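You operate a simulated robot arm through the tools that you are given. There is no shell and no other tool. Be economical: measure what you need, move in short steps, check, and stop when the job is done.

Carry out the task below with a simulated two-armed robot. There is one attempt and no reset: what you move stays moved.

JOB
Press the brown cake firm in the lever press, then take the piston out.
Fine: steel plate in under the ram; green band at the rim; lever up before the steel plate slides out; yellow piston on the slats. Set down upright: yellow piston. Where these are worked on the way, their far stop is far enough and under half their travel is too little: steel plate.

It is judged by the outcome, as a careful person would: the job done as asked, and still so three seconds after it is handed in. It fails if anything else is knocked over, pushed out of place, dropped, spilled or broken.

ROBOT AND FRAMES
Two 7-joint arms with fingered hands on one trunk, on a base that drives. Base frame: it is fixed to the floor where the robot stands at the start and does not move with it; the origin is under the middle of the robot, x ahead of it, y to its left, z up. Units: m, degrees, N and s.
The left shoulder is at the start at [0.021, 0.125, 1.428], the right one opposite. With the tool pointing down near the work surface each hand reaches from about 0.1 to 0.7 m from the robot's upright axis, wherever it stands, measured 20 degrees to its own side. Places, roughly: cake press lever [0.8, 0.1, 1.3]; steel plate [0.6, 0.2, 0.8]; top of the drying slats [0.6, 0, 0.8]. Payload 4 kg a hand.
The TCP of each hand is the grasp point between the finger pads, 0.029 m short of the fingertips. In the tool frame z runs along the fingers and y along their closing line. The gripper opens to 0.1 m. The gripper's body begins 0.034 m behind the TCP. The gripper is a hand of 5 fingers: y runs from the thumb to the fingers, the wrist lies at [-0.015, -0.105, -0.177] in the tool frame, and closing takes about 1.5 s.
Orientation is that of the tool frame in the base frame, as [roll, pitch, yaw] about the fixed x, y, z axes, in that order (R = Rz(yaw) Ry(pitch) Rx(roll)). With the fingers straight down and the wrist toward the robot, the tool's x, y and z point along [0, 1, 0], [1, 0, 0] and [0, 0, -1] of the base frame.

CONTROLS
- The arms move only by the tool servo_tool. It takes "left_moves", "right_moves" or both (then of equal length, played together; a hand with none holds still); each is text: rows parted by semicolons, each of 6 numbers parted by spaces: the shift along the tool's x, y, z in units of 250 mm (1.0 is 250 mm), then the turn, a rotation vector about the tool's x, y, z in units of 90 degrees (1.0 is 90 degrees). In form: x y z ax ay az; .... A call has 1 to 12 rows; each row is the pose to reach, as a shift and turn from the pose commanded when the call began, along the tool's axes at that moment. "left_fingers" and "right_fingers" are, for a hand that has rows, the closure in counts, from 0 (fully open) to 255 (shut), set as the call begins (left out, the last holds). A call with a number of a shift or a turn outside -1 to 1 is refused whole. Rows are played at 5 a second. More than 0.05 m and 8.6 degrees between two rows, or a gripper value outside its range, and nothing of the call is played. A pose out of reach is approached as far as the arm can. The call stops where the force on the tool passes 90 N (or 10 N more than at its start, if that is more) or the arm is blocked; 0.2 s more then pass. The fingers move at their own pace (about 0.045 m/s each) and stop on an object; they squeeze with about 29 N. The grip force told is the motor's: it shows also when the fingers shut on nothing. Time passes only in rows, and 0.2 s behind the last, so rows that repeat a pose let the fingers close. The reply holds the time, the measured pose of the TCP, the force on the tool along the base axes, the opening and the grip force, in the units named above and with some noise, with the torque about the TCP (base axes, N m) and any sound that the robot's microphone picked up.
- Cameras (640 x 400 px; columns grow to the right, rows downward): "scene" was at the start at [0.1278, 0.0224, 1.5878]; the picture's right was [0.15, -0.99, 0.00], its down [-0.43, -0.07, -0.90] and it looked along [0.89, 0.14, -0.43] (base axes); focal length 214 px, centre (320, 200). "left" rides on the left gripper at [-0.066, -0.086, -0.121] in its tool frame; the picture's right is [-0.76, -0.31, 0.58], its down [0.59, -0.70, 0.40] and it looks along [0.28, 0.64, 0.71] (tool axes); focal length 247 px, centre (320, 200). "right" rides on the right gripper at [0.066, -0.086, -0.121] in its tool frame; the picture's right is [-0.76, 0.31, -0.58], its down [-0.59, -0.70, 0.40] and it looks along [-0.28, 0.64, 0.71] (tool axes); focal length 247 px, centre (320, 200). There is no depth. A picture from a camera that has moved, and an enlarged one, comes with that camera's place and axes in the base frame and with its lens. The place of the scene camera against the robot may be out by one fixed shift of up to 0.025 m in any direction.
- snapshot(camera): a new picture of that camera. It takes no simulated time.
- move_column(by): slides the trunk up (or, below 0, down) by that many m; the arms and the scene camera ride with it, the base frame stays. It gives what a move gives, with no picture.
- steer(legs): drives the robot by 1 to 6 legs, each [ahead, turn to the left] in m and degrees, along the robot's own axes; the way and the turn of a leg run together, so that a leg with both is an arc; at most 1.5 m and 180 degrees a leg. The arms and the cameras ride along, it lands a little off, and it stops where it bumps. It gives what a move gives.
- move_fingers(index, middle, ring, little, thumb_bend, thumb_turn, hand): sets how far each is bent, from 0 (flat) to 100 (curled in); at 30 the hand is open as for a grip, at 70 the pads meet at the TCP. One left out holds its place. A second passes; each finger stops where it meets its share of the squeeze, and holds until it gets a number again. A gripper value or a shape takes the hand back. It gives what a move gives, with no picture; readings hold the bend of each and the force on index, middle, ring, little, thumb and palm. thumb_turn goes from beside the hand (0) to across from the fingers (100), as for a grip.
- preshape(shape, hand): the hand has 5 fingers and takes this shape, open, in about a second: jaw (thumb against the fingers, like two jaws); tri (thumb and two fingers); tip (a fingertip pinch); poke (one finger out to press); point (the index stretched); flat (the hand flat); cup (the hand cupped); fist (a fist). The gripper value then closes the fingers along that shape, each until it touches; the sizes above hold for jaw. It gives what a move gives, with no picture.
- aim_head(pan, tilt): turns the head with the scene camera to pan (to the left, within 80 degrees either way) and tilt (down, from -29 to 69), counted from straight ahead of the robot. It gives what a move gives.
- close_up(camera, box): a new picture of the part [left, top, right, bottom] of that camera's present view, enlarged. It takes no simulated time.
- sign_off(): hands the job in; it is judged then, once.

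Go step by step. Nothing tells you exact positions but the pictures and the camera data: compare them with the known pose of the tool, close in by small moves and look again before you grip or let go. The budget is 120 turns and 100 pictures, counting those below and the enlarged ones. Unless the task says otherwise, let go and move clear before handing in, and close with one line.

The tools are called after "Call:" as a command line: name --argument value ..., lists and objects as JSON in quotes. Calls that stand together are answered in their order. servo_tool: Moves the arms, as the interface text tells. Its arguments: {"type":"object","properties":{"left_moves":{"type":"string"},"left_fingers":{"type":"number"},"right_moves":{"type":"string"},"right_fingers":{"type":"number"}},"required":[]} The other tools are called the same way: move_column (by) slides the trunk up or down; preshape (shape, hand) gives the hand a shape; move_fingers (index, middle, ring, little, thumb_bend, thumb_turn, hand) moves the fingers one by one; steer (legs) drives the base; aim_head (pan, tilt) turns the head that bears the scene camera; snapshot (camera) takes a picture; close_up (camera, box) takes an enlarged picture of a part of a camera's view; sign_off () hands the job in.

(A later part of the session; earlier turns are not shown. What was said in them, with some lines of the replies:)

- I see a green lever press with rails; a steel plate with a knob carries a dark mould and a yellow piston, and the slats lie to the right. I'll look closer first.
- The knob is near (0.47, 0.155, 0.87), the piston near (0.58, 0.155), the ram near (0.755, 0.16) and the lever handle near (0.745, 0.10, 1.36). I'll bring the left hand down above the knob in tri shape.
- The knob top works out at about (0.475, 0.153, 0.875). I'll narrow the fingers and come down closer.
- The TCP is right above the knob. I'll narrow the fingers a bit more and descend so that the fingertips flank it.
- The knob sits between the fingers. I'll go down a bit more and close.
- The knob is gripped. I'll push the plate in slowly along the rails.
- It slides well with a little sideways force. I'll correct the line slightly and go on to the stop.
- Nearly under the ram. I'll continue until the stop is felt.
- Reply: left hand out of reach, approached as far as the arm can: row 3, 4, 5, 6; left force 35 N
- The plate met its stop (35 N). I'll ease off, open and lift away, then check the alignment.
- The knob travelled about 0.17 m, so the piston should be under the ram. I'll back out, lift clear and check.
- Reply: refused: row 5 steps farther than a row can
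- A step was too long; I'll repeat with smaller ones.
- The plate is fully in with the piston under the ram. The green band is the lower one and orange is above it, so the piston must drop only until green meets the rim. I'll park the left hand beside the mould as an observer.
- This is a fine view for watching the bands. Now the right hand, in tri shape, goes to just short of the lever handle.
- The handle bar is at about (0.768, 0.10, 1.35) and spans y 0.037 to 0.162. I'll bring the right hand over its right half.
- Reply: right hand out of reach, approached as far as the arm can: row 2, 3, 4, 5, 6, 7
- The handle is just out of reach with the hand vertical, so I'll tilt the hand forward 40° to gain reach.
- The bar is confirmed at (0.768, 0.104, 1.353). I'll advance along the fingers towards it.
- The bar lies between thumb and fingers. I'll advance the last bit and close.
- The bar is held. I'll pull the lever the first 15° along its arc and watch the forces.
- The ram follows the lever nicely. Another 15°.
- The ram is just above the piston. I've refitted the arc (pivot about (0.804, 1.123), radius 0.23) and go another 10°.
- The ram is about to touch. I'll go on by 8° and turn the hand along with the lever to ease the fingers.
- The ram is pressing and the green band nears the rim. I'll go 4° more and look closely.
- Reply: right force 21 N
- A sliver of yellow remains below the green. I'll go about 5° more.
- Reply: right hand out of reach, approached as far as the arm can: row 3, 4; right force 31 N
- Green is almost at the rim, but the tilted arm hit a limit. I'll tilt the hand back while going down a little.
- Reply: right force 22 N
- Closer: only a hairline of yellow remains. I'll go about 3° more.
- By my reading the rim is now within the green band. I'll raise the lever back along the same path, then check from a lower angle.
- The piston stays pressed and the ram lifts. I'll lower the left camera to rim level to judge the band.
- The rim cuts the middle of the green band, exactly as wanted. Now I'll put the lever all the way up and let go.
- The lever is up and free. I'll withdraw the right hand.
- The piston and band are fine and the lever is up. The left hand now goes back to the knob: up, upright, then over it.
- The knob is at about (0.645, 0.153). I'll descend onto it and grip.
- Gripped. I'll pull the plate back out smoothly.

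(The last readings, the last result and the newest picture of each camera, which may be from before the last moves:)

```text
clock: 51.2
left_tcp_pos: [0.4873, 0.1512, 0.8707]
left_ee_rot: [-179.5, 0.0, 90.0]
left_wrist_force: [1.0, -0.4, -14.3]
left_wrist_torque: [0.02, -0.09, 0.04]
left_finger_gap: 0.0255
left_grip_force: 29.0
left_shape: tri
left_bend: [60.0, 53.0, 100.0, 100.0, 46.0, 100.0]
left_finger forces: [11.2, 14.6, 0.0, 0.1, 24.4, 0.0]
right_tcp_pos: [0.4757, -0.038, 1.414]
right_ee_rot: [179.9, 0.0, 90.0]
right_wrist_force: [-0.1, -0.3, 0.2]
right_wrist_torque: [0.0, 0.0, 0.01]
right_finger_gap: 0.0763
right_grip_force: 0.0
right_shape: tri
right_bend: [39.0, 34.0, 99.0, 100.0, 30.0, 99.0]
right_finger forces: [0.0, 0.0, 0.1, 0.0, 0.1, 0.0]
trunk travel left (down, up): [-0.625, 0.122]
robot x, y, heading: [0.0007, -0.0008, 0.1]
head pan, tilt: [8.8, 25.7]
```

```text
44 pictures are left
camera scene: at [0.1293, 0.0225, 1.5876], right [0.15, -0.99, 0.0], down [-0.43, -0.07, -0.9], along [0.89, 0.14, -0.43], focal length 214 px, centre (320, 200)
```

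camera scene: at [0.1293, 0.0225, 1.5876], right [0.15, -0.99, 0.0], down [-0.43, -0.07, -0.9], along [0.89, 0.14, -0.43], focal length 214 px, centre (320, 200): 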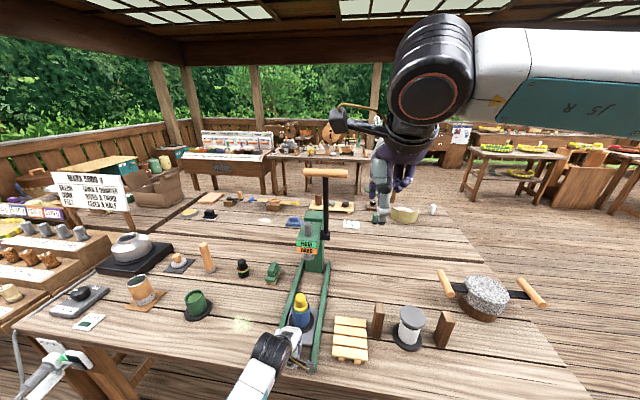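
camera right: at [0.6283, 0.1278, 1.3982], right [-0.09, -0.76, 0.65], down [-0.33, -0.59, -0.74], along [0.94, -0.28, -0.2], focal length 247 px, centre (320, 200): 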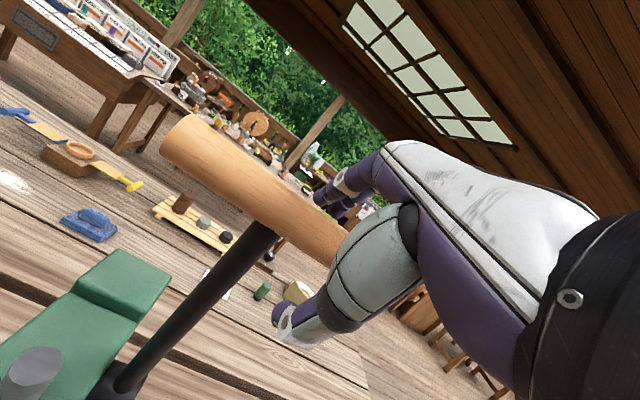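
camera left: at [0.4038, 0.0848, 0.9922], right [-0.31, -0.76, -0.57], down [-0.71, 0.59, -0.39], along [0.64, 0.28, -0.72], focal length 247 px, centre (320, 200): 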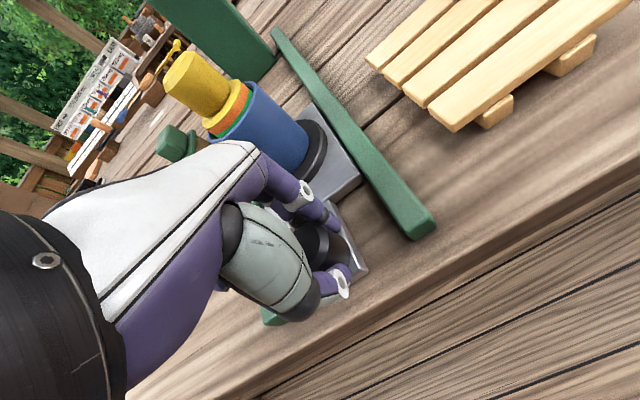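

Nearly fully out. I'll pull the last centimetre, release and lift away.

Call:
servo_tool --left_moves "0 -0.015 0.01 0 0 0; 0 -0.03 0.015 0 0 0; 0 -0.04 0.015 0 0 0; 0 -0.04 0.015 0 0 0"

Call:
servo_tool --left_moves "0 0 0 0 0 0; 0 0 0 0 0 0; 0 0 0 0 0 0; 0 0 -0.1 0 0 0; 0 0 -0.2 0 0 0; 0 0 -0.3 0 0 0; 0.1 0 -0.4 0 0 0; 0.25 0 -0.5 0 0 0; 0.4 -0.05 -0.5 0 0 0; 0.5 -0.1 -0.5 0 0 0" --left_fingers 118

Call:
snapshot --camera "left"

Call:
close_up --camera "scene" --box '[240, 220, 400, 390]'

Call:
snapshot --camera "right"

```text
clock: 52.2
left_tcp_pos: [0.4785, 0.1509, 0.8691]
left_ee_rot: [-180.0, 0.1, 90.1]
left_wrist_force: [3.1, 4.1, 10.0]
left_wrist_torque: [0.07, -0.08, 0.06]
left_finger_gap: 0.0255
left_grip_force: 29.4
left_shape: tri
left_bend: [60.0, 53.0, 100.0, 100.0, 46.0, 100.0]
left_finger forces: [11.3, 17.1, 0.1, 0.0, 26.3, 0.1]
right_tcp_pos: [0.474, -0.0367, 1.416]
right_ee_rot: [179.8, 0.0, 90.0]
right_wrist_force: [0.0, -0.2, 0.4]
right_wrist_torque: [0.01, 0.0, 0.0]
right_finger_gap: 0.0765
right_grip_force: 0.1
right_shape: tri
right_bend: [39.0, 34.0, 99.0, 100.0, 30.0, 99.0]
right_finger forces: [0.0, 0.1, 0.0, 0.0, 0.0, 0.0]
trunk travel left (down, up): [-0.625, 0.122]
robot x, y, heading: [-0.0003, -0.0036, -0.1]
head pan, tilt: [8.8, 25.7]
```

```text
clock: 54.4
left_tcp_pos: [0.4502, 0.2771, 0.9922]
left_ee_rot: [-179.8, 0.1, 89.9]
left_wrist_force: [-1.1, -0.4, 0.3]
left_wrist_torque: [-0.01, 0.01, 0.0]
left_finger_gap: 0.0537
left_grip_force: 0.1
left_shape: tri
left_bend: [39.0, 41.0, 99.0, 99.0, 30.0, 100.0]
left_finger forces: [0.1, 0.0, 0.1, 0.0, 0.0, 0.0]
right_tcp_pos: [0.4735, -0.0364, 1.4149]
right_ee_rot: [179.9, 0.0, 90.1]
right_wrist_force: [0.6, -0.8, 0.6]
right_wrist_torque: [0.0, 0.02, 0.02]
right_finger_gap: 0.0763
right_grip_force: 0.1
right_shape: tri
right_bend: [39.0, 34.0, 99.0, 100.0, 30.0, 99.0]
right_finger forces: [0.0, 0.0, 0.0, 0.1, 0.1, 0.1]
trunk travel left (down, up): [-0.625, 0.122]
robot x, y, heading: [-0.0018, 0.0018, -0.1]
head pan, tilt: [8.8, 25.7]
```

```text
43 pictures are left
camera left: at [0.3664, 0.2116, 1.1133], right [-0.31, -0.76, -0.57], down [-0.71, 0.59, -0.4], along [0.64, 0.28, -0.72], focal length 247 px, centre (320, 200)
```

left: 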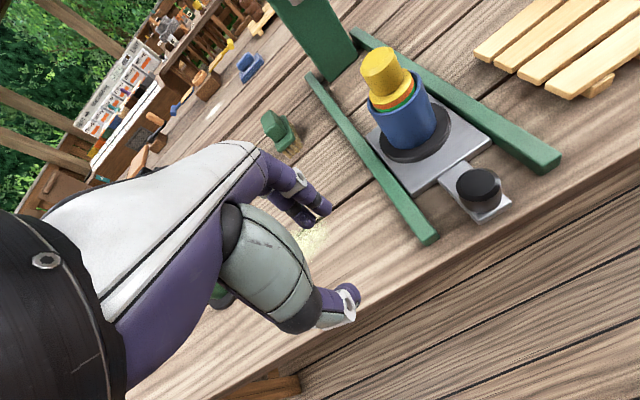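

```text
2.35 times, centred on (320, 305) of scene
camera zoom: at [0.1273, 0.0226, 1.5878], right [0.15, -0.99, 0.0], down [-0.43, -0.07, -0.9], along [0.89, 0.14, -0.43], focal length 505 px, centre (320, -47)
```

zoom: 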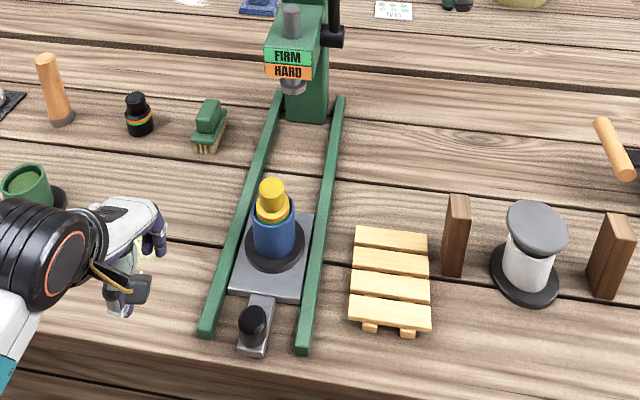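

```text
41 pictures are left
camera right: at [0.3868, 0.0293, 1.5348], right [0.31, -0.76, 0.58], down [-0.7, -0.59, -0.4], along [0.64, -0.28, -0.71], focal length 247 px, centre (320, 200)
```

right: 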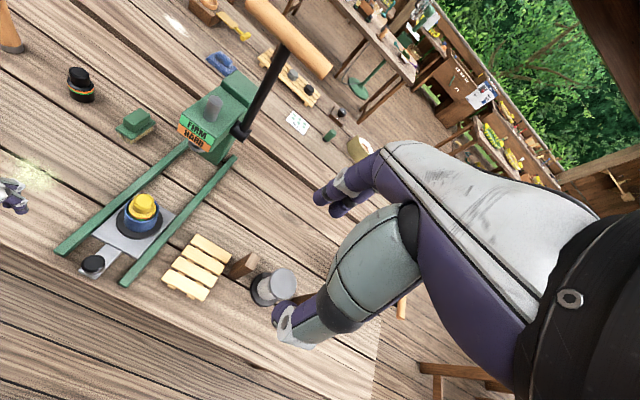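

The plate is out; the piston's top is near (0.59, 0.157, 0.965). I'll move the left hand aside and bring the right hand over the piston.

Call:
servo_tool --left_moves "0.15 0 -0.05 0 0 0; 0.3 0 -0.1 0 0 0; 0.45 -0.02 -0.15 0 0 0; 0.6 -0.04 -0.2 0 0 0; 0.7 -0.05 -0.25 0 0 0"

Call:
servo_tool --right_moves "0.1 0.06 0.1 0 0 0; 0.2 0.12 0.2 0 0 0; 0.3 0.18 0.3 0 0 0; 0.4 0.24 0.4 0 0 0; 0.5 0.3 0.5 0 0 0; 0.6 0.36 0.6 0 0 0; 0.7 0.42 0.7 0 0 0; 0.77 0.45 0.8 0 0 0; 0.77 0.45 0.95 0 0 0; 0.77 0.45 1 0 0 0; 0.77 0.45 1 0 0 0"

Call:
snapshot --camera "right"

```text
clock: 55.6
left_tcp_pos: [0.439, 0.4521, 1.0562]
left_ee_rot: [-179.8, 0.3, 90.1]
left_wrist_force: [0.0, -0.6, -0.2]
left_wrist_torque: [0.0, 0.0, 0.01]
left_finger_gap: 0.0539
left_grip_force: 0.1
left_shape: tri
left_bend: [39.0, 41.0, 99.0, 99.0, 30.0, 100.0]
left_finger forces: [0.0, 0.0, 0.0, 0.0, 0.1, 0.0]
right_tcp_pos: [0.4726, -0.0358, 1.4144]
right_ee_rot: [179.8, 0.0, 89.9]
right_wrist_force: [-0.5, -0.2, -0.7]
right_wrist_torque: [0.01, 0.01, 0.03]
right_finger_gap: 0.0764
right_grip_force: 0.0
right_shape: tri
right_bend: [39.0, 34.0, 99.0, 100.0, 30.0, 99.0]
right_finger forces: [0.0, 0.0, 0.0, 0.0, 0.0, 0.0]
trunk travel left (down, up): [-0.625, 0.122]
robot x, y, heading: [-0.0022, -0.0026, 0.1]
head pan, tilt: [8.8, 25.7]
```

```text
clock: 58.0
left_tcp_pos: [0.4401, 0.4497, 1.0559]
left_ee_rot: [-179.8, 0.1, 90.0]
left_wrist_force: [-0.3, 0.7, -0.4]
left_wrist_torque: [-0.04, 0.0, 0.01]
left_finger_gap: 0.0538
left_grip_force: 0.0
left_shape: tri
left_bend: [39.0, 41.0, 99.0, 99.0, 30.0, 100.0]
left_finger forces: [0.0, 0.0, 0.1, 0.0, 0.1, 0.0]
right_tcp_pos: [0.5892, 0.154, 1.1644]
right_ee_rot: [179.8, -0.1, 90.0]
right_wrist_force: [-0.1, 0.2, 0.0]
right_wrist_torque: [0.01, -0.03, -0.01]
right_finger_gap: 0.0764
right_grip_force: 0.1
right_shape: tri
right_bend: [39.0, 34.0, 99.0, 100.0, 30.0, 99.0]
right_finger forces: [0.0, 0.0, 0.1, 0.0, 0.0, 0.0]
trunk travel left (down, up): [-0.625, 0.122]
robot x, y, heading: [-0.0016, -0.0012, 0.3]
head pan, tilt: [8.8, 25.7]
```

```text
40 pictures are left
camera right: at [0.5011, 0.2203, 1.2842], right [0.31, -0.76, 0.58], down [-0.7, -0.59, -0.4], along [0.64, -0.28, -0.71], focal length 247 px, centre (320, 200)
```

right: 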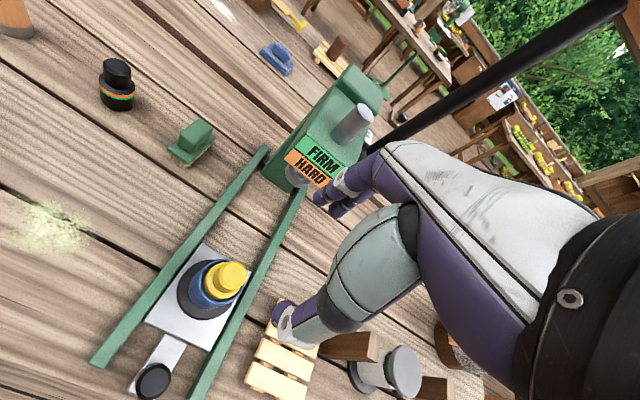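

I'll descend closer and measure again.

Call:
servo_tool --right_moves "0 0.01 0.15 0 0 0; 0 0.02 0.3 0 0 0; 0 0.024 0.45 0 0 0; 0 0.024 0.45 0 0 0" --right_fingers 60

Call:
snapshot --camera "right"

Call:
close_up --camera "scene" --box '[240, 180, 400, 350]'

Call:
snapshot --camera "left"

```text
clock: 59.0
left_tcp_pos: [0.4416, 0.4507, 1.0561]
left_ee_rot: [-179.8, 0.1, 90.0]
left_wrist_force: [-0.8, 0.0, -0.2]
left_wrist_torque: [0.02, 0.02, 0.01]
left_finger_gap: 0.0536
left_grip_force: 0.1
left_shape: tri
left_bend: [39.0, 41.0, 99.0, 99.0, 30.0, 100.0]
left_finger forces: [0.1, 0.1, 0.0, 0.0, 0.1, 0.0]
right_tcp_pos: [0.5943, 0.1541, 1.0508]
right_ee_rot: [180.0, 0.0, 90.0]
right_wrist_force: [-0.9, 0.1, -0.3]
right_wrist_torque: [-0.01, 0.01, -0.01]
right_finger_gap: 0.0763
right_grip_force: 0.1
right_shape: tri
right_bend: [39.0, 34.0, 99.0, 100.0, 30.0, 99.0]
right_finger forces: [0.0, 0.0, 0.0, 0.0, 0.0, 0.1]
trunk travel left (down, up): [-0.625, 0.122]
robot x, y, heading: [-0.0037, -0.0015, 0.1]
head pan, tilt: [8.8, 25.7]
```

```text
39 pictures are left
camera right: at [0.5075, 0.2197, 1.1711], right [0.31, -0.76, 0.58], down [-0.7, -0.59, -0.4], along [0.64, -0.28, -0.71], focal length 247 px, centre (320, 200)
```

right: 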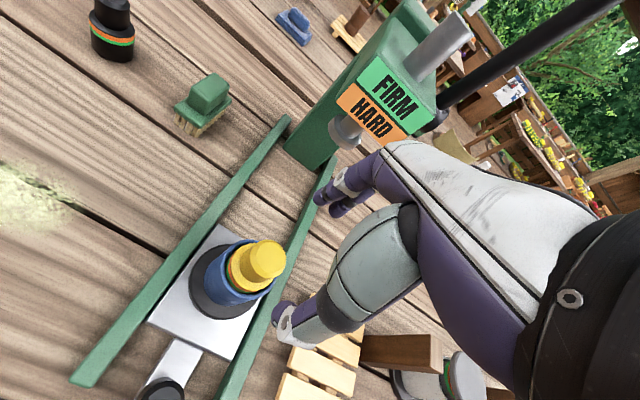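

```text
2.35 times, centred on (320, 265) of scene
camera zoom: at [0.1277, 0.0219, 1.5879], right [0.15, -0.99, 0.0], down [-0.43, -0.07, -0.9], along [0.89, 0.14, -0.43], focal length 505 px, centre (320, 47)
```

zoom: 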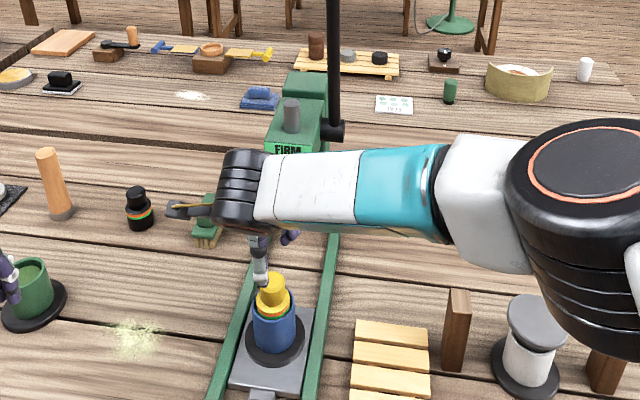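

```text
37 pictures are left
camera left: at [0.3557, 0.3847, 1.1769], right [-0.31, -0.76, -0.57], down [-0.7, 0.59, -0.4], along [0.64, 0.28, -0.72], focal length 247 px, centre (320, 200)
```

left: 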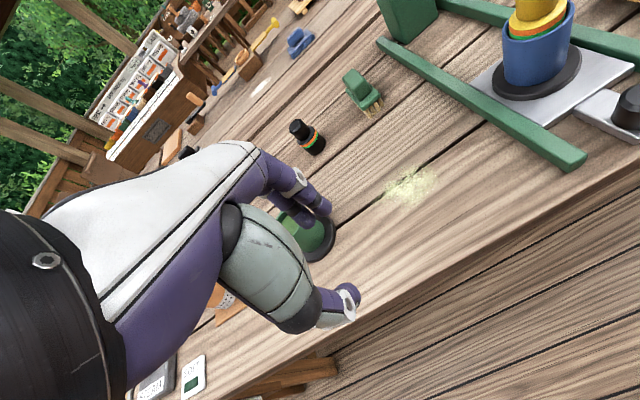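

Relative to the hand the piston is about 3 mm ahead and 9 mm left. I'll correct and descend further.

Call:
servo_tool --right_moves "0.018 0.006 0.07 0 0 0; 0.036 0.012 0.14 0 0 0; 0.036 0.012 0.2 0 0 0; 0.036 0.012 0.2 0 0 0" --right_fingers 60

Call:
snapshot --camera "right"

```text
clock: 60.0
left_tcp_pos: [0.4405, 0.4515, 1.0564]
left_ee_rot: [-179.7, 0.1, 89.9]
left_wrist_force: [-0.9, -0.4, 0.1]
left_wrist_torque: [0.01, -0.02, 0.04]
left_finger_gap: 0.0536
left_grip_force: 0.1
left_shape: tri
left_bend: [39.0, 41.0, 99.0, 99.0, 30.0, 100.0]
left_finger forces: [0.1, 0.0, 0.0, 0.1, 0.0, 0.0]
right_tcp_pos: [0.5981, 0.163, 1.0018]
right_ee_rot: [179.8, 0.0, 90.1]
right_wrist_force: [0.6, 0.2, 0.7]
right_wrist_torque: [0.0, -0.04, 0.01]
right_finger_gap: 0.0761
right_grip_force: 0.0
right_shape: tri
right_bend: [39.0, 34.0, 99.0, 100.0, 30.0, 99.0]
right_finger forces: [0.0, 0.0, 0.1, 0.0, 0.1, 0.0]
trunk travel left (down, up): [-0.625, 0.122]
robot x, y, heading: [-0.0015, 0.001, 0.2]
head pan, tilt: [8.8, 25.7]
```

```text
36 pictures are left
camera right: at [0.5102, 0.2299, 1.1217], right [0.31, -0.76, 0.58], down [-0.7, -0.59, -0.4], along [0.64, -0.28, -0.71], focal length 247 px, centre (320, 200)
```

right: 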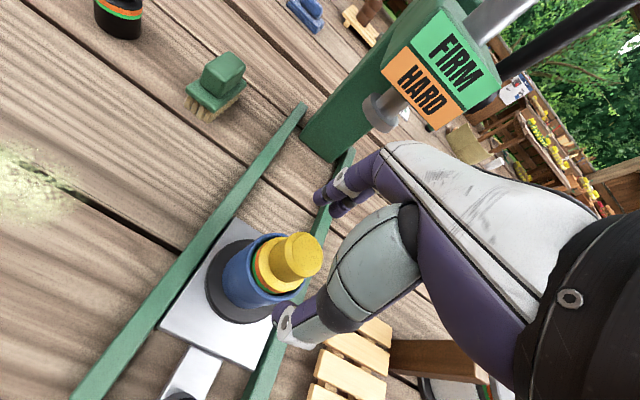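

Well centred. I'll go down so that the pads flank the piston's top, then grip.

Call:
servo_tool --right_moves "0 0 0.05 0 0 0; 0 0 0.1 0 0 0; 0 0 0.135 0 0 0; 0 0 0.135 0 0 0"

Call:
servo_tool --right_moves "0 0 0 0 0 0; 0 0 0 0 0 0; 0 0 0 0 0 0; 0 0 0 0 0 0; 0 0 0 0 0 0; 0 0 0 0 0 0" --right_fingers 255

Call:
snapshot --camera "right"

Call:
snapshot --camera "left"

```text
clock: 61.0
left_tcp_pos: [0.4411, 0.4513, 1.0559]
left_ee_rot: [-179.8, 0.1, 90.0]
left_wrist_force: [0.3, -0.4, -0.6]
left_wrist_torque: [0.0, -0.01, -0.01]
left_finger_gap: 0.0537
left_grip_force: 0.1
left_shape: tri
left_bend: [39.0, 41.0, 99.0, 99.0, 30.0, 100.0]
left_finger forces: [0.0, 0.0, 0.0, 0.0, 0.1, 0.0]
right_tcp_pos: [0.5983, 0.164, 0.9688]
right_ee_rot: [179.8, -0.1, 90.1]
right_wrist_force: [0.0, -1.1, -0.1]
right_wrist_torque: [0.0, 0.01, -0.02]
right_finger_gap: 0.0764
right_grip_force: 0.0
right_shape: tri
right_bend: [39.0, 34.0, 99.0, 100.0, 30.0, 99.0]
right_finger forces: [0.0, 0.0, 0.0, 0.1, 0.0, 0.0]
trunk travel left (down, up): [-0.625, 0.122]
robot x, y, heading: [-0.0005, 0.0015, 0.1]
head pan, tilt: [8.8, 25.7]
```

```text
clock: 62.4
left_tcp_pos: [0.4404, 0.4515, 1.0553]
left_ee_rot: [-179.8, 0.2, 90.0]
left_wrist_force: [-0.2, -0.2, 1.4]
left_wrist_torque: [-0.02, -0.02, 0.02]
left_finger_gap: 0.0536
left_grip_force: 0.1
left_shape: tri
left_bend: [39.0, 41.0, 99.0, 99.0, 30.0, 100.0]
left_finger forces: [0.1, 0.0, 0.0, 0.1, 0.1, 0.0]
right_tcp_pos: [0.5986, 0.1638, 0.9678]
right_ee_rot: [179.9, 0.0, 90.1]
right_wrist_force: [0.2, 0.5, -0.3]
right_wrist_torque: [0.04, -0.04, 0.01]
right_finger_gap: 0.0249
right_grip_force: 29.2
right_shape: tri
right_bend: [55.0, 48.0, 100.0, 100.0, 52.0, 100.0]
right_finger forces: [11.6, 12.8, 0.0, 0.0, 25.1, 0.0]
trunk travel left (down, up): [-0.625, 0.122]
robot x, y, heading: [0.0013, 0.0001, -0.2]
head pan, tilt: [8.8, 25.7]
```

```text
35 pictures are left
camera right: at [0.511, 0.2302, 1.0884], right [0.31, -0.76, 0.58], down [-0.7, -0.59, -0.4], along [0.64, -0.28, -0.71], focal length 247 px, centre (320, 200)
```

right: 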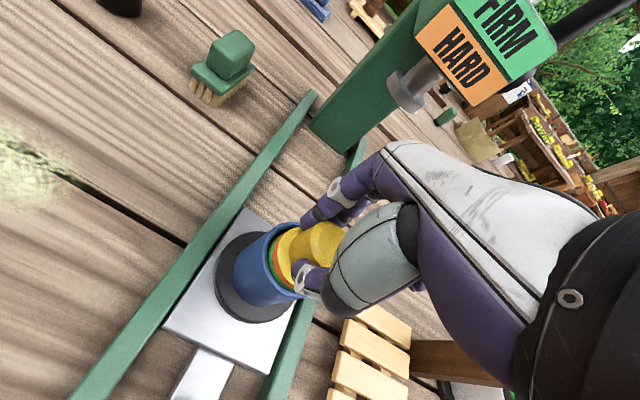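

```text
34 pictures are left
camera left: at [0.3562, 0.3851, 1.1766], right [-0.31, -0.76, -0.57], down [-0.71, 0.59, -0.4], along [0.64, 0.28, -0.72], focal length 247 px, centre (320, 200)
```

left: 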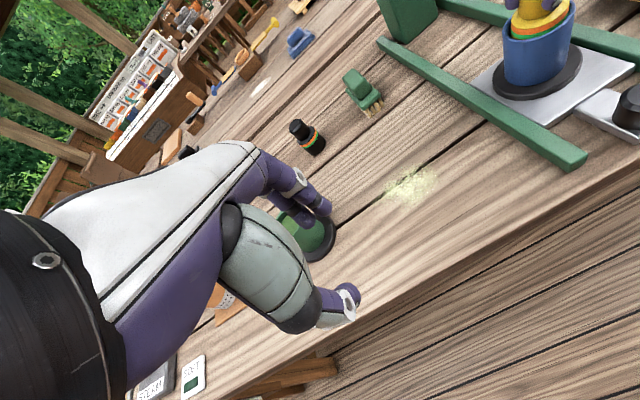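

The piston's top is gripped. I'll lift slowly 15 mm and check that only the piston comes.

Call:
servo_tool --right_moves "0 0 -0.02 0 0 0; 0 0 -0.04 0 0 0; 0 0 -0.06 0 0 0; 0 0 -0.06 0 0 0"

Call:
close_up --camera "left" --box '[440, 0, 640, 140]'

```text
clock: 63.4
left_tcp_pos: [0.4405, 0.4519, 1.056]
left_ee_rot: [-179.7, 0.2, 90.0]
left_wrist_force: [-0.1, 0.9, 0.3]
left_wrist_torque: [-0.02, 0.01, -0.02]
left_finger_gap: 0.0537
left_grip_force: 0.1
left_shape: tri
left_bend: [39.0, 41.0, 99.0, 99.0, 30.0, 100.0]
left_finger forces: [0.0, 0.0, 0.1, 0.0, 0.0, 0.1]
right_tcp_pos: [0.5969, 0.1622, 0.9824]
right_ee_rot: [179.9, 0.0, 90.1]
right_wrist_force: [0.4, -0.6, -2.3]
right_wrist_torque: [0.01, 0.03, 0.01]
right_finger_gap: 0.025
right_grip_force: 28.7
right_shape: tri
right_bend: [55.0, 48.0, 100.0, 100.0, 52.0, 100.0]
right_finger forces: [11.2, 12.8, 0.0, 0.1, 25.0, 0.1]
trunk travel left (down, up): [-0.625, 0.122]
robot x, y, heading: [-0.0029, 0.0012, -0.1]
head pan, tilt: [8.8, 25.7]
```

```text
2.86 times, centred on (540, 70) of left
camera zoom: at [0.3561, 0.3852, 1.1766], right [-0.31, -0.76, -0.57], down [-0.71, 0.59, -0.4], along [0.64, 0.28, -0.72], focal length 706 px, centre (-309, 571)
```

zoom: 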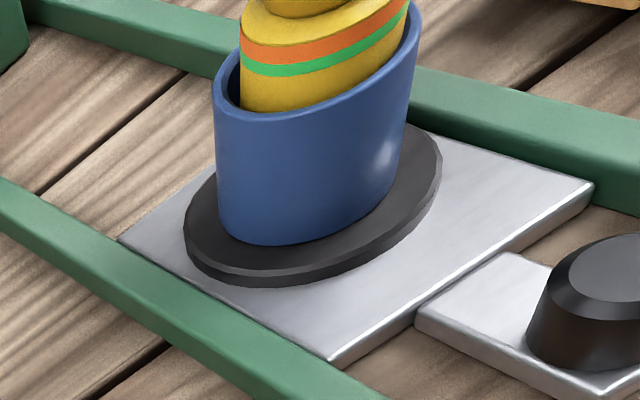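

Only the piston comes out; the mould stays. I'll lift it clear.

Call:
servo_tool --right_moves "0 0 -0.06 0 0 0; 0 0 -0.12 0 0 0; 0 0 -0.18 0 0 0; 0 0 -0.24 0 0 0; 0 0 -0.32 0 0 0; 0 0 -0.42 0 0 0; 0 0 -0.52 0 0 0; 0 0 -0.6 0 0 0; 0 0 -0.6 0 0 0"

Call:
snapshot --camera "left"

Call:
snapshot --camera "right"

Call:
close_up --camera "scene" --box '[220, 170, 440, 390]'

```text
clock: 65.4
left_tcp_pos: [0.4411, 0.4522, 1.0556]
left_ee_rot: [-179.8, 0.1, 90.0]
left_wrist_force: [0.2, 0.6, -0.4]
left_wrist_torque: [-0.02, 0.02, -0.01]
left_finger_gap: 0.0539
left_grip_force: 0.1
left_shape: tri
left_bend: [39.0, 41.0, 99.0, 99.0, 30.0, 100.0]
left_finger forces: [0.0, 0.1, 0.1, 0.0, 0.1, 0.0]
right_tcp_pos: [0.5993, 0.163, 1.1361]
right_ee_rot: [179.8, 0.0, 90.0]
right_wrist_force: [-0.1, -0.4, -2.2]
right_wrist_torque: [0.01, 0.04, 0.01]
right_finger_gap: 0.025
right_grip_force: 28.7
right_shape: tri
right_bend: [55.0, 48.0, 100.0, 100.0, 52.0, 100.0]
right_finger forces: [11.3, 12.9, 0.1, 0.0, 25.0, 0.0]
trunk travel left (down, up): [-0.625, 0.122]
robot x, y, heading: [-0.0003, -0.0026, 0.1]
head pan, tilt: [8.8, 25.7]
```

```text
32 pictures are left
camera left: at [0.3562, 0.3852, 1.1765], right [-0.31, -0.76, -0.57], down [-0.71, 0.59, -0.4], along [0.64, 0.28, -0.72], focal length 247 px, centre (320, 200)
```

left: 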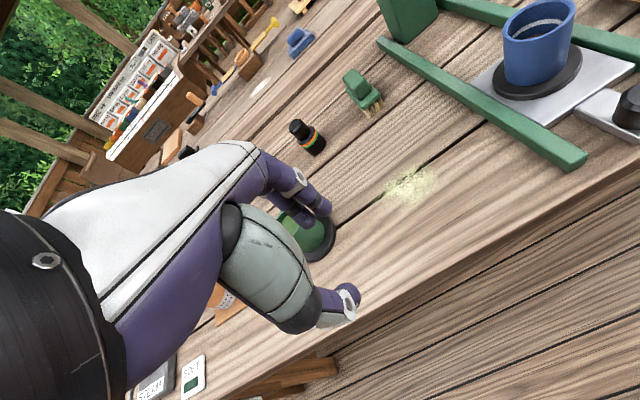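

```text
31 pictures are left
camera right: at [0.511, 0.2302, 1.2557], right [0.31, -0.76, 0.58], down [-0.7, -0.59, -0.4], along [0.64, -0.28, -0.71], focal length 247 px, centre (320, 200)
```

right: 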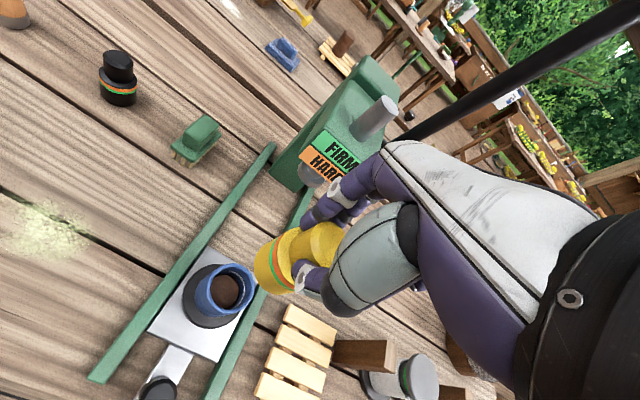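

```text
1.82 times, centred on (330, 280) of scene
camera zoom: at [0.1284, 0.0226, 1.5877], right [0.15, -0.99, 0.0], down [-0.43, -0.07, -0.9], along [0.89, 0.14, -0.43], focal length 390 px, centre (302, 54)
```

zoom: 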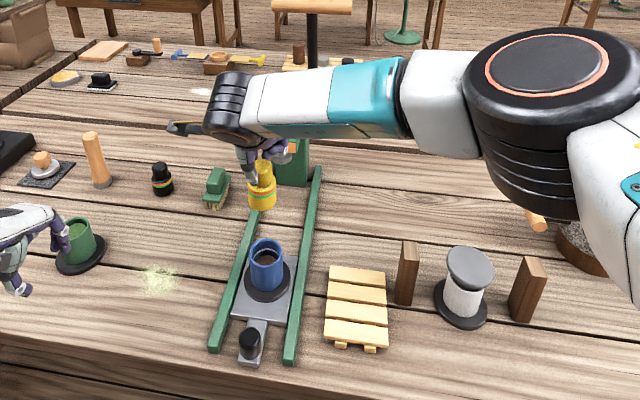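

The cake stays in the mould and the piston hangs upright. I'll carry it over towards the slats at this height and measure them.

Call:
servo_tool --right_moves "-0.1 -0.01 0 0 0 0; -0.22 -0.03 0 0 0 0; -0.34 -0.05 0 0 0 0; -0.46 -0.07 0 0 0 0; -0.58 -0.09 0 0 0 0; -0.66 -0.1 0 0 0 0; -0.66 -0.1 0 0 0 0"

Call:
snapshot --camera "right"

Call:
snapshot --camera "scene"

```text
clock: 67.0
left_tcp_pos: [0.4407, 0.4515, 1.0553]
left_ee_rot: [-179.8, 0.1, 90.0]
left_wrist_force: [-0.3, 0.4, -1.3]
left_wrist_torque: [-0.01, 0.03, 0.0]
left_finger_gap: 0.0535
left_grip_force: 0.1
left_shape: tri
left_bend: [39.0, 41.0, 99.0, 99.0, 30.0, 100.0]
left_finger forces: [0.1, 0.0, 0.1, 0.0, 0.0, 0.0]
right_tcp_pos: [0.5746, -0.0015, 1.1329]
right_ee_rot: [179.8, 0.0, 90.0]
right_wrist_force: [0.1, 0.6, -2.6]
right_wrist_torque: [0.03, 0.0, -0.02]
right_finger_gap: 0.025
right_grip_force: 28.8
right_shape: tri
right_bend: [55.0, 48.0, 100.0, 100.0, 52.0, 100.0]
right_finger forces: [11.3, 13.0, 0.0, 0.0, 24.9, 0.0]
trunk travel left (down, up): [-0.625, 0.122]
robot x, y, heading: [0.0025, -0.0025, -0.1]
head pan, tilt: [8.8, 25.7]
```

```text
29 pictures are left
camera right: at [0.4869, 0.0645, 1.2525], right [0.31, -0.76, 0.58], down [-0.7, -0.59, -0.4], along [0.64, -0.28, -0.71], focal length 247 px, centre (320, 200)
```

right: 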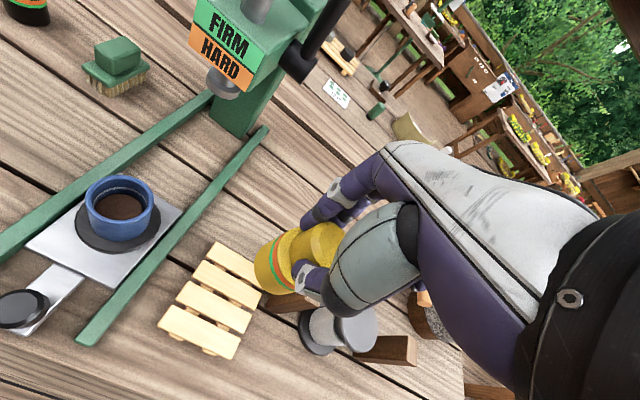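

```text
28 pictures are left
camera scene: at [0.1284, 0.0229, 1.5877], right [0.15, -0.99, 0.0], down [-0.43, -0.07, -0.9], along [0.89, 0.14, -0.43], focal length 214 px, centre (320, 200)
```

scene: 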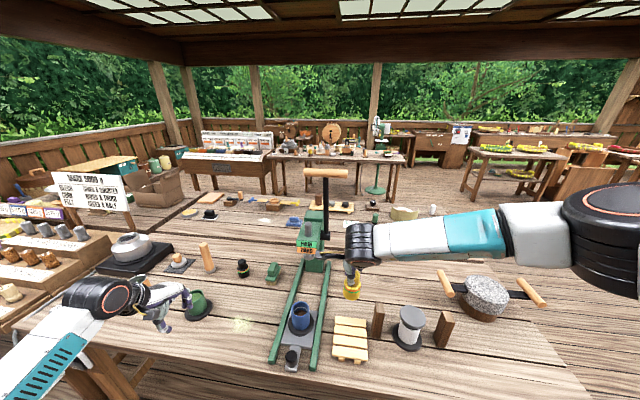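

The slats span about x 0.515 to 0.63 and y −0.065 to 0.04. The piston is above their middle, so I'll lower it most of the way and look.

Call:
servo_tool --right_moves "-0.01 0 0.12 0 0 0; -0.01 0 0.24 0 0 0; -0.01 0 0.36 0 0 0; -0.01 0 0.48 0 0 0; -0.01 0 0.58 0 0 0; -0.01 0 0.58 0 0 0"

Call:
snapshot --camera "right"

Call:
close_up --camera "scene" --box '[280, 240, 440, 390]'

```text
clock: 68.4
left_tcp_pos: [0.4407, 0.4511, 1.0569]
left_ee_rot: [-179.8, 0.0, 89.9]
left_wrist_force: [0.0, 0.7, 1.0]
left_wrist_torque: [0.0, 0.0, 0.01]
left_finger_gap: 0.0537
left_grip_force: 0.1
left_shape: tri
left_bend: [39.0, 41.0, 99.0, 99.0, 30.0, 100.0]
left_finger forces: [0.1, 0.0, 0.0, 0.0, 0.0, 0.1]
right_tcp_pos: [0.5734, -0.006, 0.9875]
right_ee_rot: [180.0, -0.1, 90.0]
right_wrist_force: [0.2, -1.0, -2.5]
right_wrist_torque: [0.0, 0.09, -0.01]
right_finger_gap: 0.0247
right_grip_force: 28.9
right_shape: tri
right_bend: [55.0, 48.0, 100.0, 100.0, 52.0, 100.0]
right_finger forces: [11.4, 12.9, 0.1, 0.1, 24.8, 0.0]
trunk travel left (down, up): [-0.625, 0.122]
robot x, y, heading: [-0.0013, -0.0009, 0.1]
head pan, tilt: [8.8, 25.7]
```

```text
27 pictures are left
camera right: at [0.4866, 0.0614, 1.107], right [0.31, -0.76, 0.58], down [-0.7, -0.59, -0.4], along [0.64, -0.28, -0.71], focal length 247 px, centre (320, 200)
```

right: 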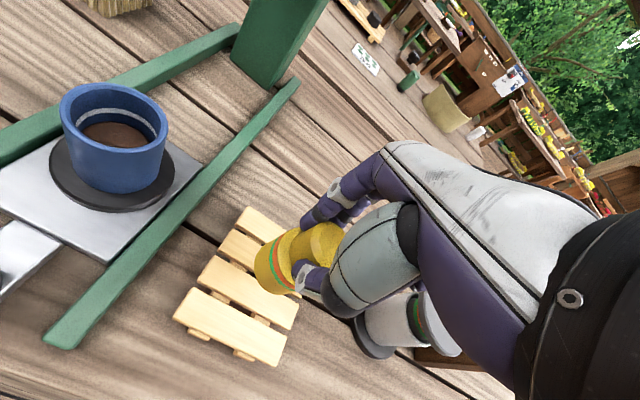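

```text
2.67 times, centred on (360, 315) of scene
camera zoom: at [0.128, 0.0224, 1.5878], right [0.15, -0.99, 0.0], down [-0.43, -0.07, -0.9], along [0.89, 0.14, -0.43], focal length 572 px, centre (213, -107)
```

zoom: 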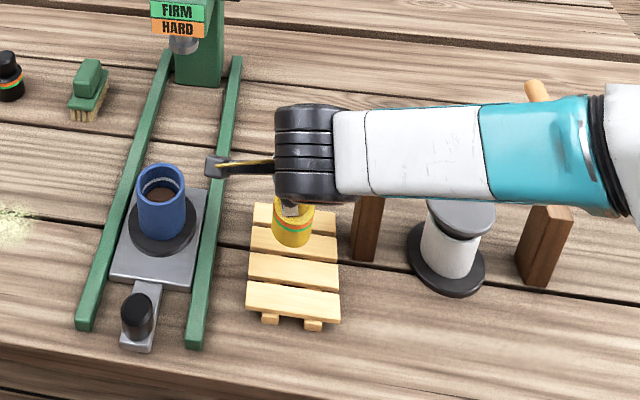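

Still above the slats and centred. I'll continue down slowly, feeling for contact.

Call:
servo_tool --right_moves "0 0 0.03 0 0 0; 0 0 0.06 0 0 0; 0 0 0.09 0 0 0; 0 0 0.12 0 0 0; 0 0 0.12 0 0 0"

Call:
snapshot --camera "right"

Call:
close_up --camera "scene" --box '[320, 280, 420, 380]'

```text
clock: 69.6
left_tcp_pos: [0.4407, 0.4518, 1.0554]
left_ee_rot: [-179.8, 0.2, 90.1]
left_wrist_force: [0.2, -0.2, 0.1]
left_wrist_torque: [-0.02, -0.01, 0.0]
left_finger_gap: 0.0537
left_grip_force: 0.0
left_shape: tri
left_bend: [39.0, 41.0, 99.0, 99.0, 30.0, 100.0]
left_finger forces: [0.1, 0.1, 0.0, 0.0, 0.1, 0.1]
right_tcp_pos: [0.5735, -0.0064, 0.9575]
right_ee_rot: [179.8, 0.0, 90.0]
right_wrist_force: [1.0, -0.8, -2.8]
right_wrist_torque: [0.04, 0.02, -0.01]
right_finger_gap: 0.0247
right_grip_force: 29.1
right_shape: tri
right_bend: [55.0, 48.0, 100.0, 100.0, 52.0, 100.0]
right_finger forces: [11.4, 13.1, 0.0, 0.0, 24.9, 0.1]
trunk travel left (down, up): [-0.625, 0.122]
robot x, y, heading: [0.0001, 0.0005, -0.1]
head pan, tilt: [8.8, 25.7]
```

```text
25 pictures are left
camera right: at [0.4863, 0.0611, 1.0778], right [0.31, -0.76, 0.58], down [-0.7, -0.59, -0.4], along [0.64, -0.28, -0.71], focal length 247 px, centre (320, 200)
```

right: 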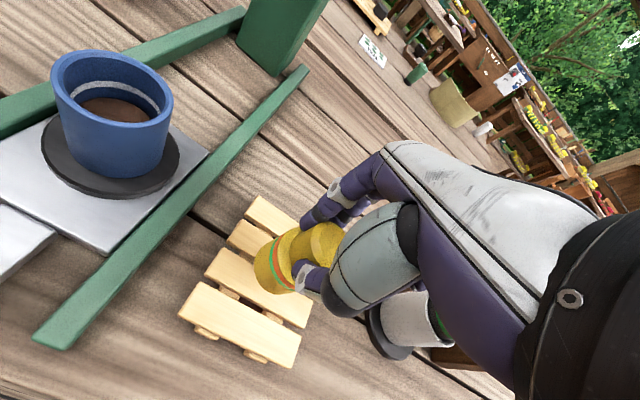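

```text
4.00 times, centred on (370, 330) of scene
camera zoom: at [0.1281, 0.0222, 1.5878], right [0.15, -0.99, 0.0], down [-0.43, -0.07, -0.9], along [0.89, 0.14, -0.43], focal length 858 px, centre (120, -320)
```

zoom: 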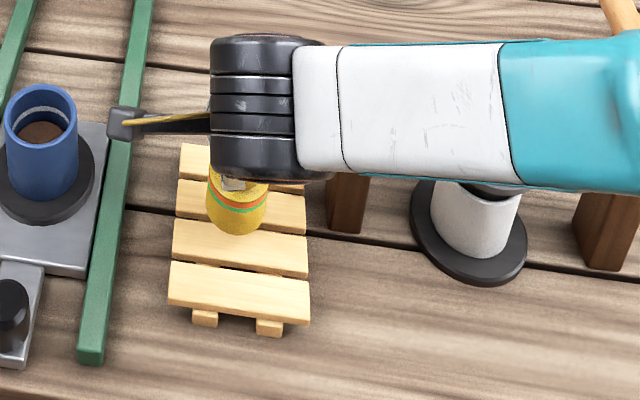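

Still hanging free. I'll continue down in small steps.

Call:
servo_tool --right_moves "0 0 0.02 0 0 0; 0 0 0.04 0 0 0; 0 0 0.06 0 0 0; 0 0 0.06 0 0 0"

Call:
close_up --camera "right" --box '[160, 180, 360, 380]'

```text
clock: 70.6
left_tcp_pos: [0.4412, 0.4504, 1.0556]
left_ee_rot: [-179.8, 0.2, 90.0]
left_wrist_force: [-0.1, 0.5, -0.2]
left_wrist_torque: [0.04, 0.01, 0.02]
left_finger_gap: 0.0538
left_grip_force: 0.1
left_shape: tri
left_bend: [39.0, 41.0, 99.0, 99.0, 30.0, 100.0]
left_finger forces: [0.1, 0.0, 0.1, 0.0, 0.0, 0.1]
right_tcp_pos: [0.5729, -0.0044, 0.9428]
right_ee_rot: [179.9, 0.1, 89.9]
right_wrist_force: [0.7, 0.5, -1.9]
right_wrist_torque: [0.02, 0.06, 0.02]
right_finger_gap: 0.025
right_grip_force: 28.9
right_shape: tri
right_bend: [55.0, 48.0, 100.0, 100.0, 52.0, 100.0]
right_finger forces: [11.4, 13.0, 0.0, 0.1, 24.8, 0.0]
trunk travel left (down, up): [-0.625, 0.122]
robot x, y, heading: [0.0023, -0.0014, 0.0]
head pan, tilt: [8.8, 25.7]
```

```text
2.00 times, centred on (260, 280) of right
camera zoom: at [0.4856, 0.0615, 1.0627], right [0.31, -0.76, 0.58], down [-0.7, -0.59, -0.4], along [0.64, -0.28, -0.71], focal length 494 px, centre (440, 40)
```

zoom: 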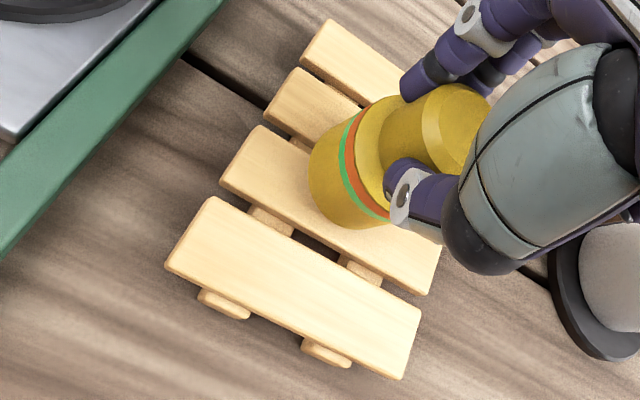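

Call:
servo_tool --right_moves "0 0 0.02 0 0 0; 0 0 0.04 0 0 0; 0 0 0.06 0 0 0; 0 0 0.06 0 0 0"

Call:
close_up --camera "right" --box '[160, 180, 360, 380]'

```text
clock: 71.6
left_tcp_pos: [0.4393, 0.4509, 1.056]
left_ee_rot: [-179.9, 0.1, 89.9]
left_wrist_force: [0.1, -0.4, -0.1]
left_wrist_torque: [-0.01, -0.03, 0.05]
left_finger_gap: 0.0536
left_grip_force: 0.0
left_shape: tri
left_bend: [39.0, 41.0, 99.0, 99.0, 30.0, 100.0]
left_finger forces: [0.1, 0.1, 0.0, 0.0, 0.0, 0.0]
right_tcp_pos: [0.5743, -0.0039, 0.932]
right_ee_rot: [179.4, -0.2, 90.0]
right_wrist_force: [1.0, 1.5, 26.6]
right_wrist_torque: [-0.07, -0.14, -0.01]
right_finger_gap: 0.0266
right_grip_force: 29.2
right_shape: tri
right_bend: [55.0, 47.0, 100.0, 100.0, 52.0, 100.0]
right_finger forces: [14.4, 17.0, 0.1, 0.0, 30.5, 0.1]
trunk travel left (down, up): [-0.625, 0.122]
robot x, y, heading: [-0.0034, -0.0028, 0.0]
head pan, tilt: [8.8, 25.7]
```

```text
2.00 times, centred on (260, 280) of right
camera zoom: at [0.4852, 0.0623, 1.052], right [0.3, -0.76, 0.58], down [-0.7, -0.59, -0.41], along [0.65, -0.28, -0.71], focal length 494 px, centre (440, 40)
```

zoom: 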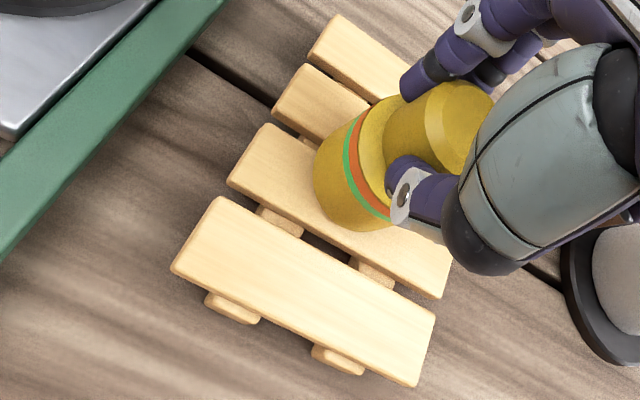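

Contact (27 N). I'll ease off the load, then open.

Call:
servo_tool --right_moves "0 0 -0.012 0 0 0; 0 0 -0.012 0 0 0"

Call:
servo_tool --right_moves "0 0 0 0 0 0; 0 0 0 0 0 0; 0 0 0 0 0 0; 0 0 0 0 0 0; 0 0 0 0 0 0; 0 0 0 0 0 0" --right_fingers 60

Call:
snapshot --camera "right"

```text
clock: 72.2
left_tcp_pos: [0.4387, 0.4511, 1.0557]
left_ee_rot: [-179.7, 0.1, 90.1]
left_wrist_force: [-0.5, 0.2, 0.5]
left_wrist_torque: [-0.01, 0.02, 0.02]
left_finger_gap: 0.0539
left_grip_force: 0.1
left_shape: tri
left_bend: [39.0, 41.0, 99.0, 99.0, 30.0, 100.0]
left_finger forces: [0.1, 0.1, 0.0, 0.0, 0.0, 0.1]
right_tcp_pos: [0.5725, -0.0035, 0.9327]
right_ee_rot: [179.7, 0.0, 90.1]
right_wrist_force: [4.0, 2.7, 20.7]
right_wrist_torque: [0.0, -0.23, 0.05]
right_finger_gap: 0.0264
right_grip_force: 29.6
right_shape: tri
right_bend: [55.0, 47.0, 100.0, 100.0, 73.0, 100.0]
right_finger forces: [15.1, 17.1, 0.0, 0.1, 27.8, 0.0]
trunk travel left (down, up): [-0.625, 0.122]
robot x, y, heading: [0.0002, 0.0042, -0.1]
head pan, tilt: [8.8, 25.7]
```

```text
clock: 73.6
left_tcp_pos: [0.4409, 0.4513, 1.055]
left_ee_rot: [-179.6, 0.1, 90.0]
left_wrist_force: [-0.2, 0.5, -0.5]
left_wrist_torque: [-0.01, 0.0, -0.01]
left_finger_gap: 0.0539
left_grip_force: 0.0
left_shape: tri
left_bend: [39.0, 41.0, 99.0, 99.0, 30.0, 100.0]
left_finger forces: [0.0, 0.1, 0.0, 0.0, 0.0, 0.1]
right_tcp_pos: [0.5728, -0.0048, 0.932]
right_ee_rot: [179.9, 0.0, 90.0]
right_wrist_force: [0.9, 0.4, 0.0]
right_wrist_torque: [0.0, 0.04, 0.01]
right_finger_gap: 0.0762
right_grip_force: 0.1
right_shape: tri
right_bend: [39.0, 34.0, 99.0, 100.0, 31.0, 99.0]
right_finger forces: [0.0, 0.1, 0.0, 0.0, 0.0, 0.0]
trunk travel left (down, up): [-0.625, 0.122]
robot x, y, heading: [-0.0009, -0.0012, -0.2]
head pan, tilt: [8.8, 25.7]
```

```text
21 pictures are left
camera right: at [0.4857, 0.062, 1.0516], right [0.31, -0.76, 0.58], down [-0.7, -0.59, -0.4], along [0.64, -0.28, -0.71], focal length 247 px, centre (320, 200)
```

right: 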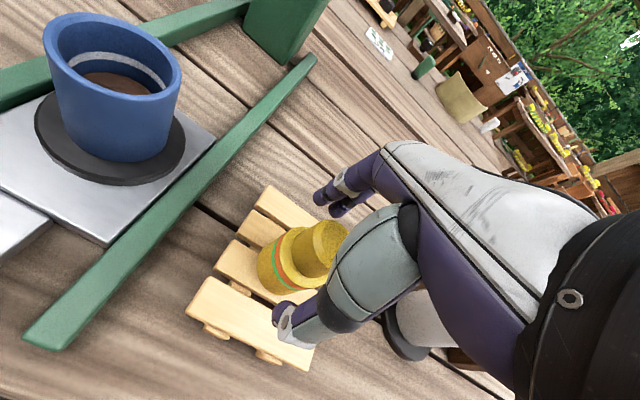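

The piston stands upright and is released. I'll raise the hand straight up and away.

Call:
servo_tool --right_moves "0 0 -0.04 0 0 0; 0 0 -0.1 0 0 0; 0 0 -0.2 0 0 0; 0 0 -0.32 0 0 0; 0 0 -0.48 0 0 0; 0 0 -0.64 0 0 0; 0 0 -0.8 0 0 0; 0 -0.12 -0.92 0 0 0; 0 -0.3 -0.96 0 0 0; 0 -0.4 -1 0 0 0"

Call:
snapshot --camera "right"

Call:
snapshot --camera "scene"

Call:
close_up --camera "scene" --box '[250, 230, 430, 390]'

```text
clock: 75.8
left_tcp_pos: [0.441, 0.45, 1.0562]
left_ee_rot: [-179.9, 0.2, 90.1]
left_wrist_force: [0.0, 0.1, 0.6]
left_wrist_torque: [0.03, -0.01, 0.02]
left_finger_gap: 0.0538
left_grip_force: 0.1
left_shape: tri
left_bend: [39.0, 41.0, 99.0, 99.0, 30.0, 100.0]
left_finger forces: [0.0, 0.1, 0.0, 0.1, 0.1, 0.0]
right_tcp_pos: [0.4711, -0.0056, 1.1801]
right_ee_rot: [180.0, 0.0, 89.9]
right_wrist_force: [-0.2, 0.1, 1.0]
right_wrist_torque: [0.02, 0.0, -0.02]
right_finger_gap: 0.0763
right_grip_force: 0.2
right_shape: tri
right_bend: [39.0, 34.0, 99.0, 100.0, 30.0, 99.0]
right_finger forces: [0.1, 0.1, 0.0, 0.1, 0.0, 0.0]
trunk travel left (down, up): [-0.625, 0.122]
robot x, y, heading: [-0.0028, 0.0036, 0.0]
head pan, tilt: [8.8, 25.7]
```

```text
20 pictures are left
camera right: at [0.3832, 0.0613, 1.3003], right [0.31, -0.76, 0.58], down [-0.7, -0.59, -0.4], along [0.64, -0.28, -0.71], focal length 247 px, centre (320, 200)
```

right: 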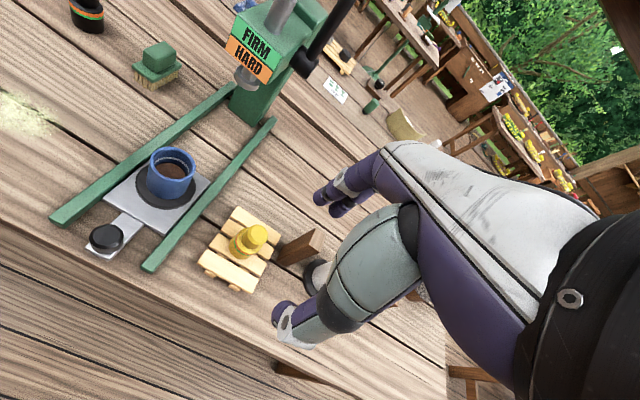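

```text
19 pictures are left
camera scene: at [0.1274, 0.0223, 1.5878], right [0.15, -0.99, 0.0], down [-0.43, -0.07, -0.9], along [0.89, 0.14, -0.43], focal length 214 px, centre (320, 200)
```

scene: 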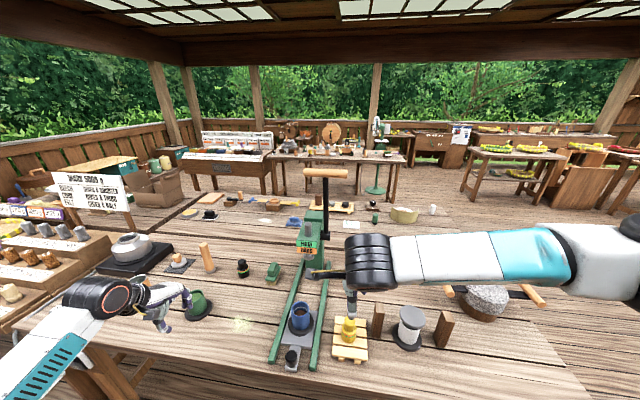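

```text
2.50 times, centred on (340, 310) of scene
camera zoom: at [0.1274, 0.0223, 1.5878], right [0.15, -0.99, 0.0], down [-0.43, -0.07, -0.9], along [0.89, 0.14, -0.43], focal length 536 px, centre (270, -75)
```

zoom: 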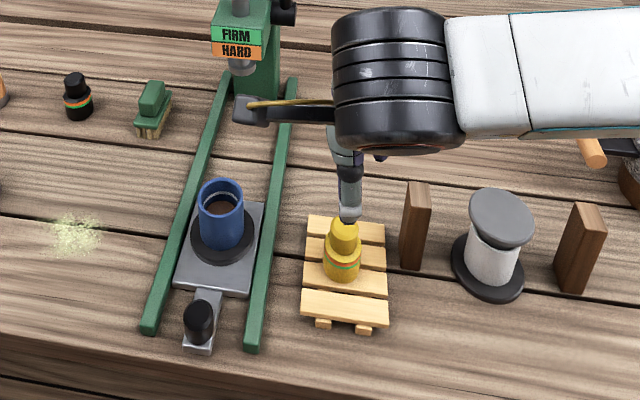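

The piston stands upright on the slats, the cake is pressed in the mould, the plate is out, the lever is up and both hands are clear. I'm handing in.

Call:
sign_off

```text
The job is handed in.
```

The cake is pressed firm, with the mould rim at the middle of the green band. The lever went up before the plate slid out, the yellow piston stands upright on the slats, and the job is handed in.
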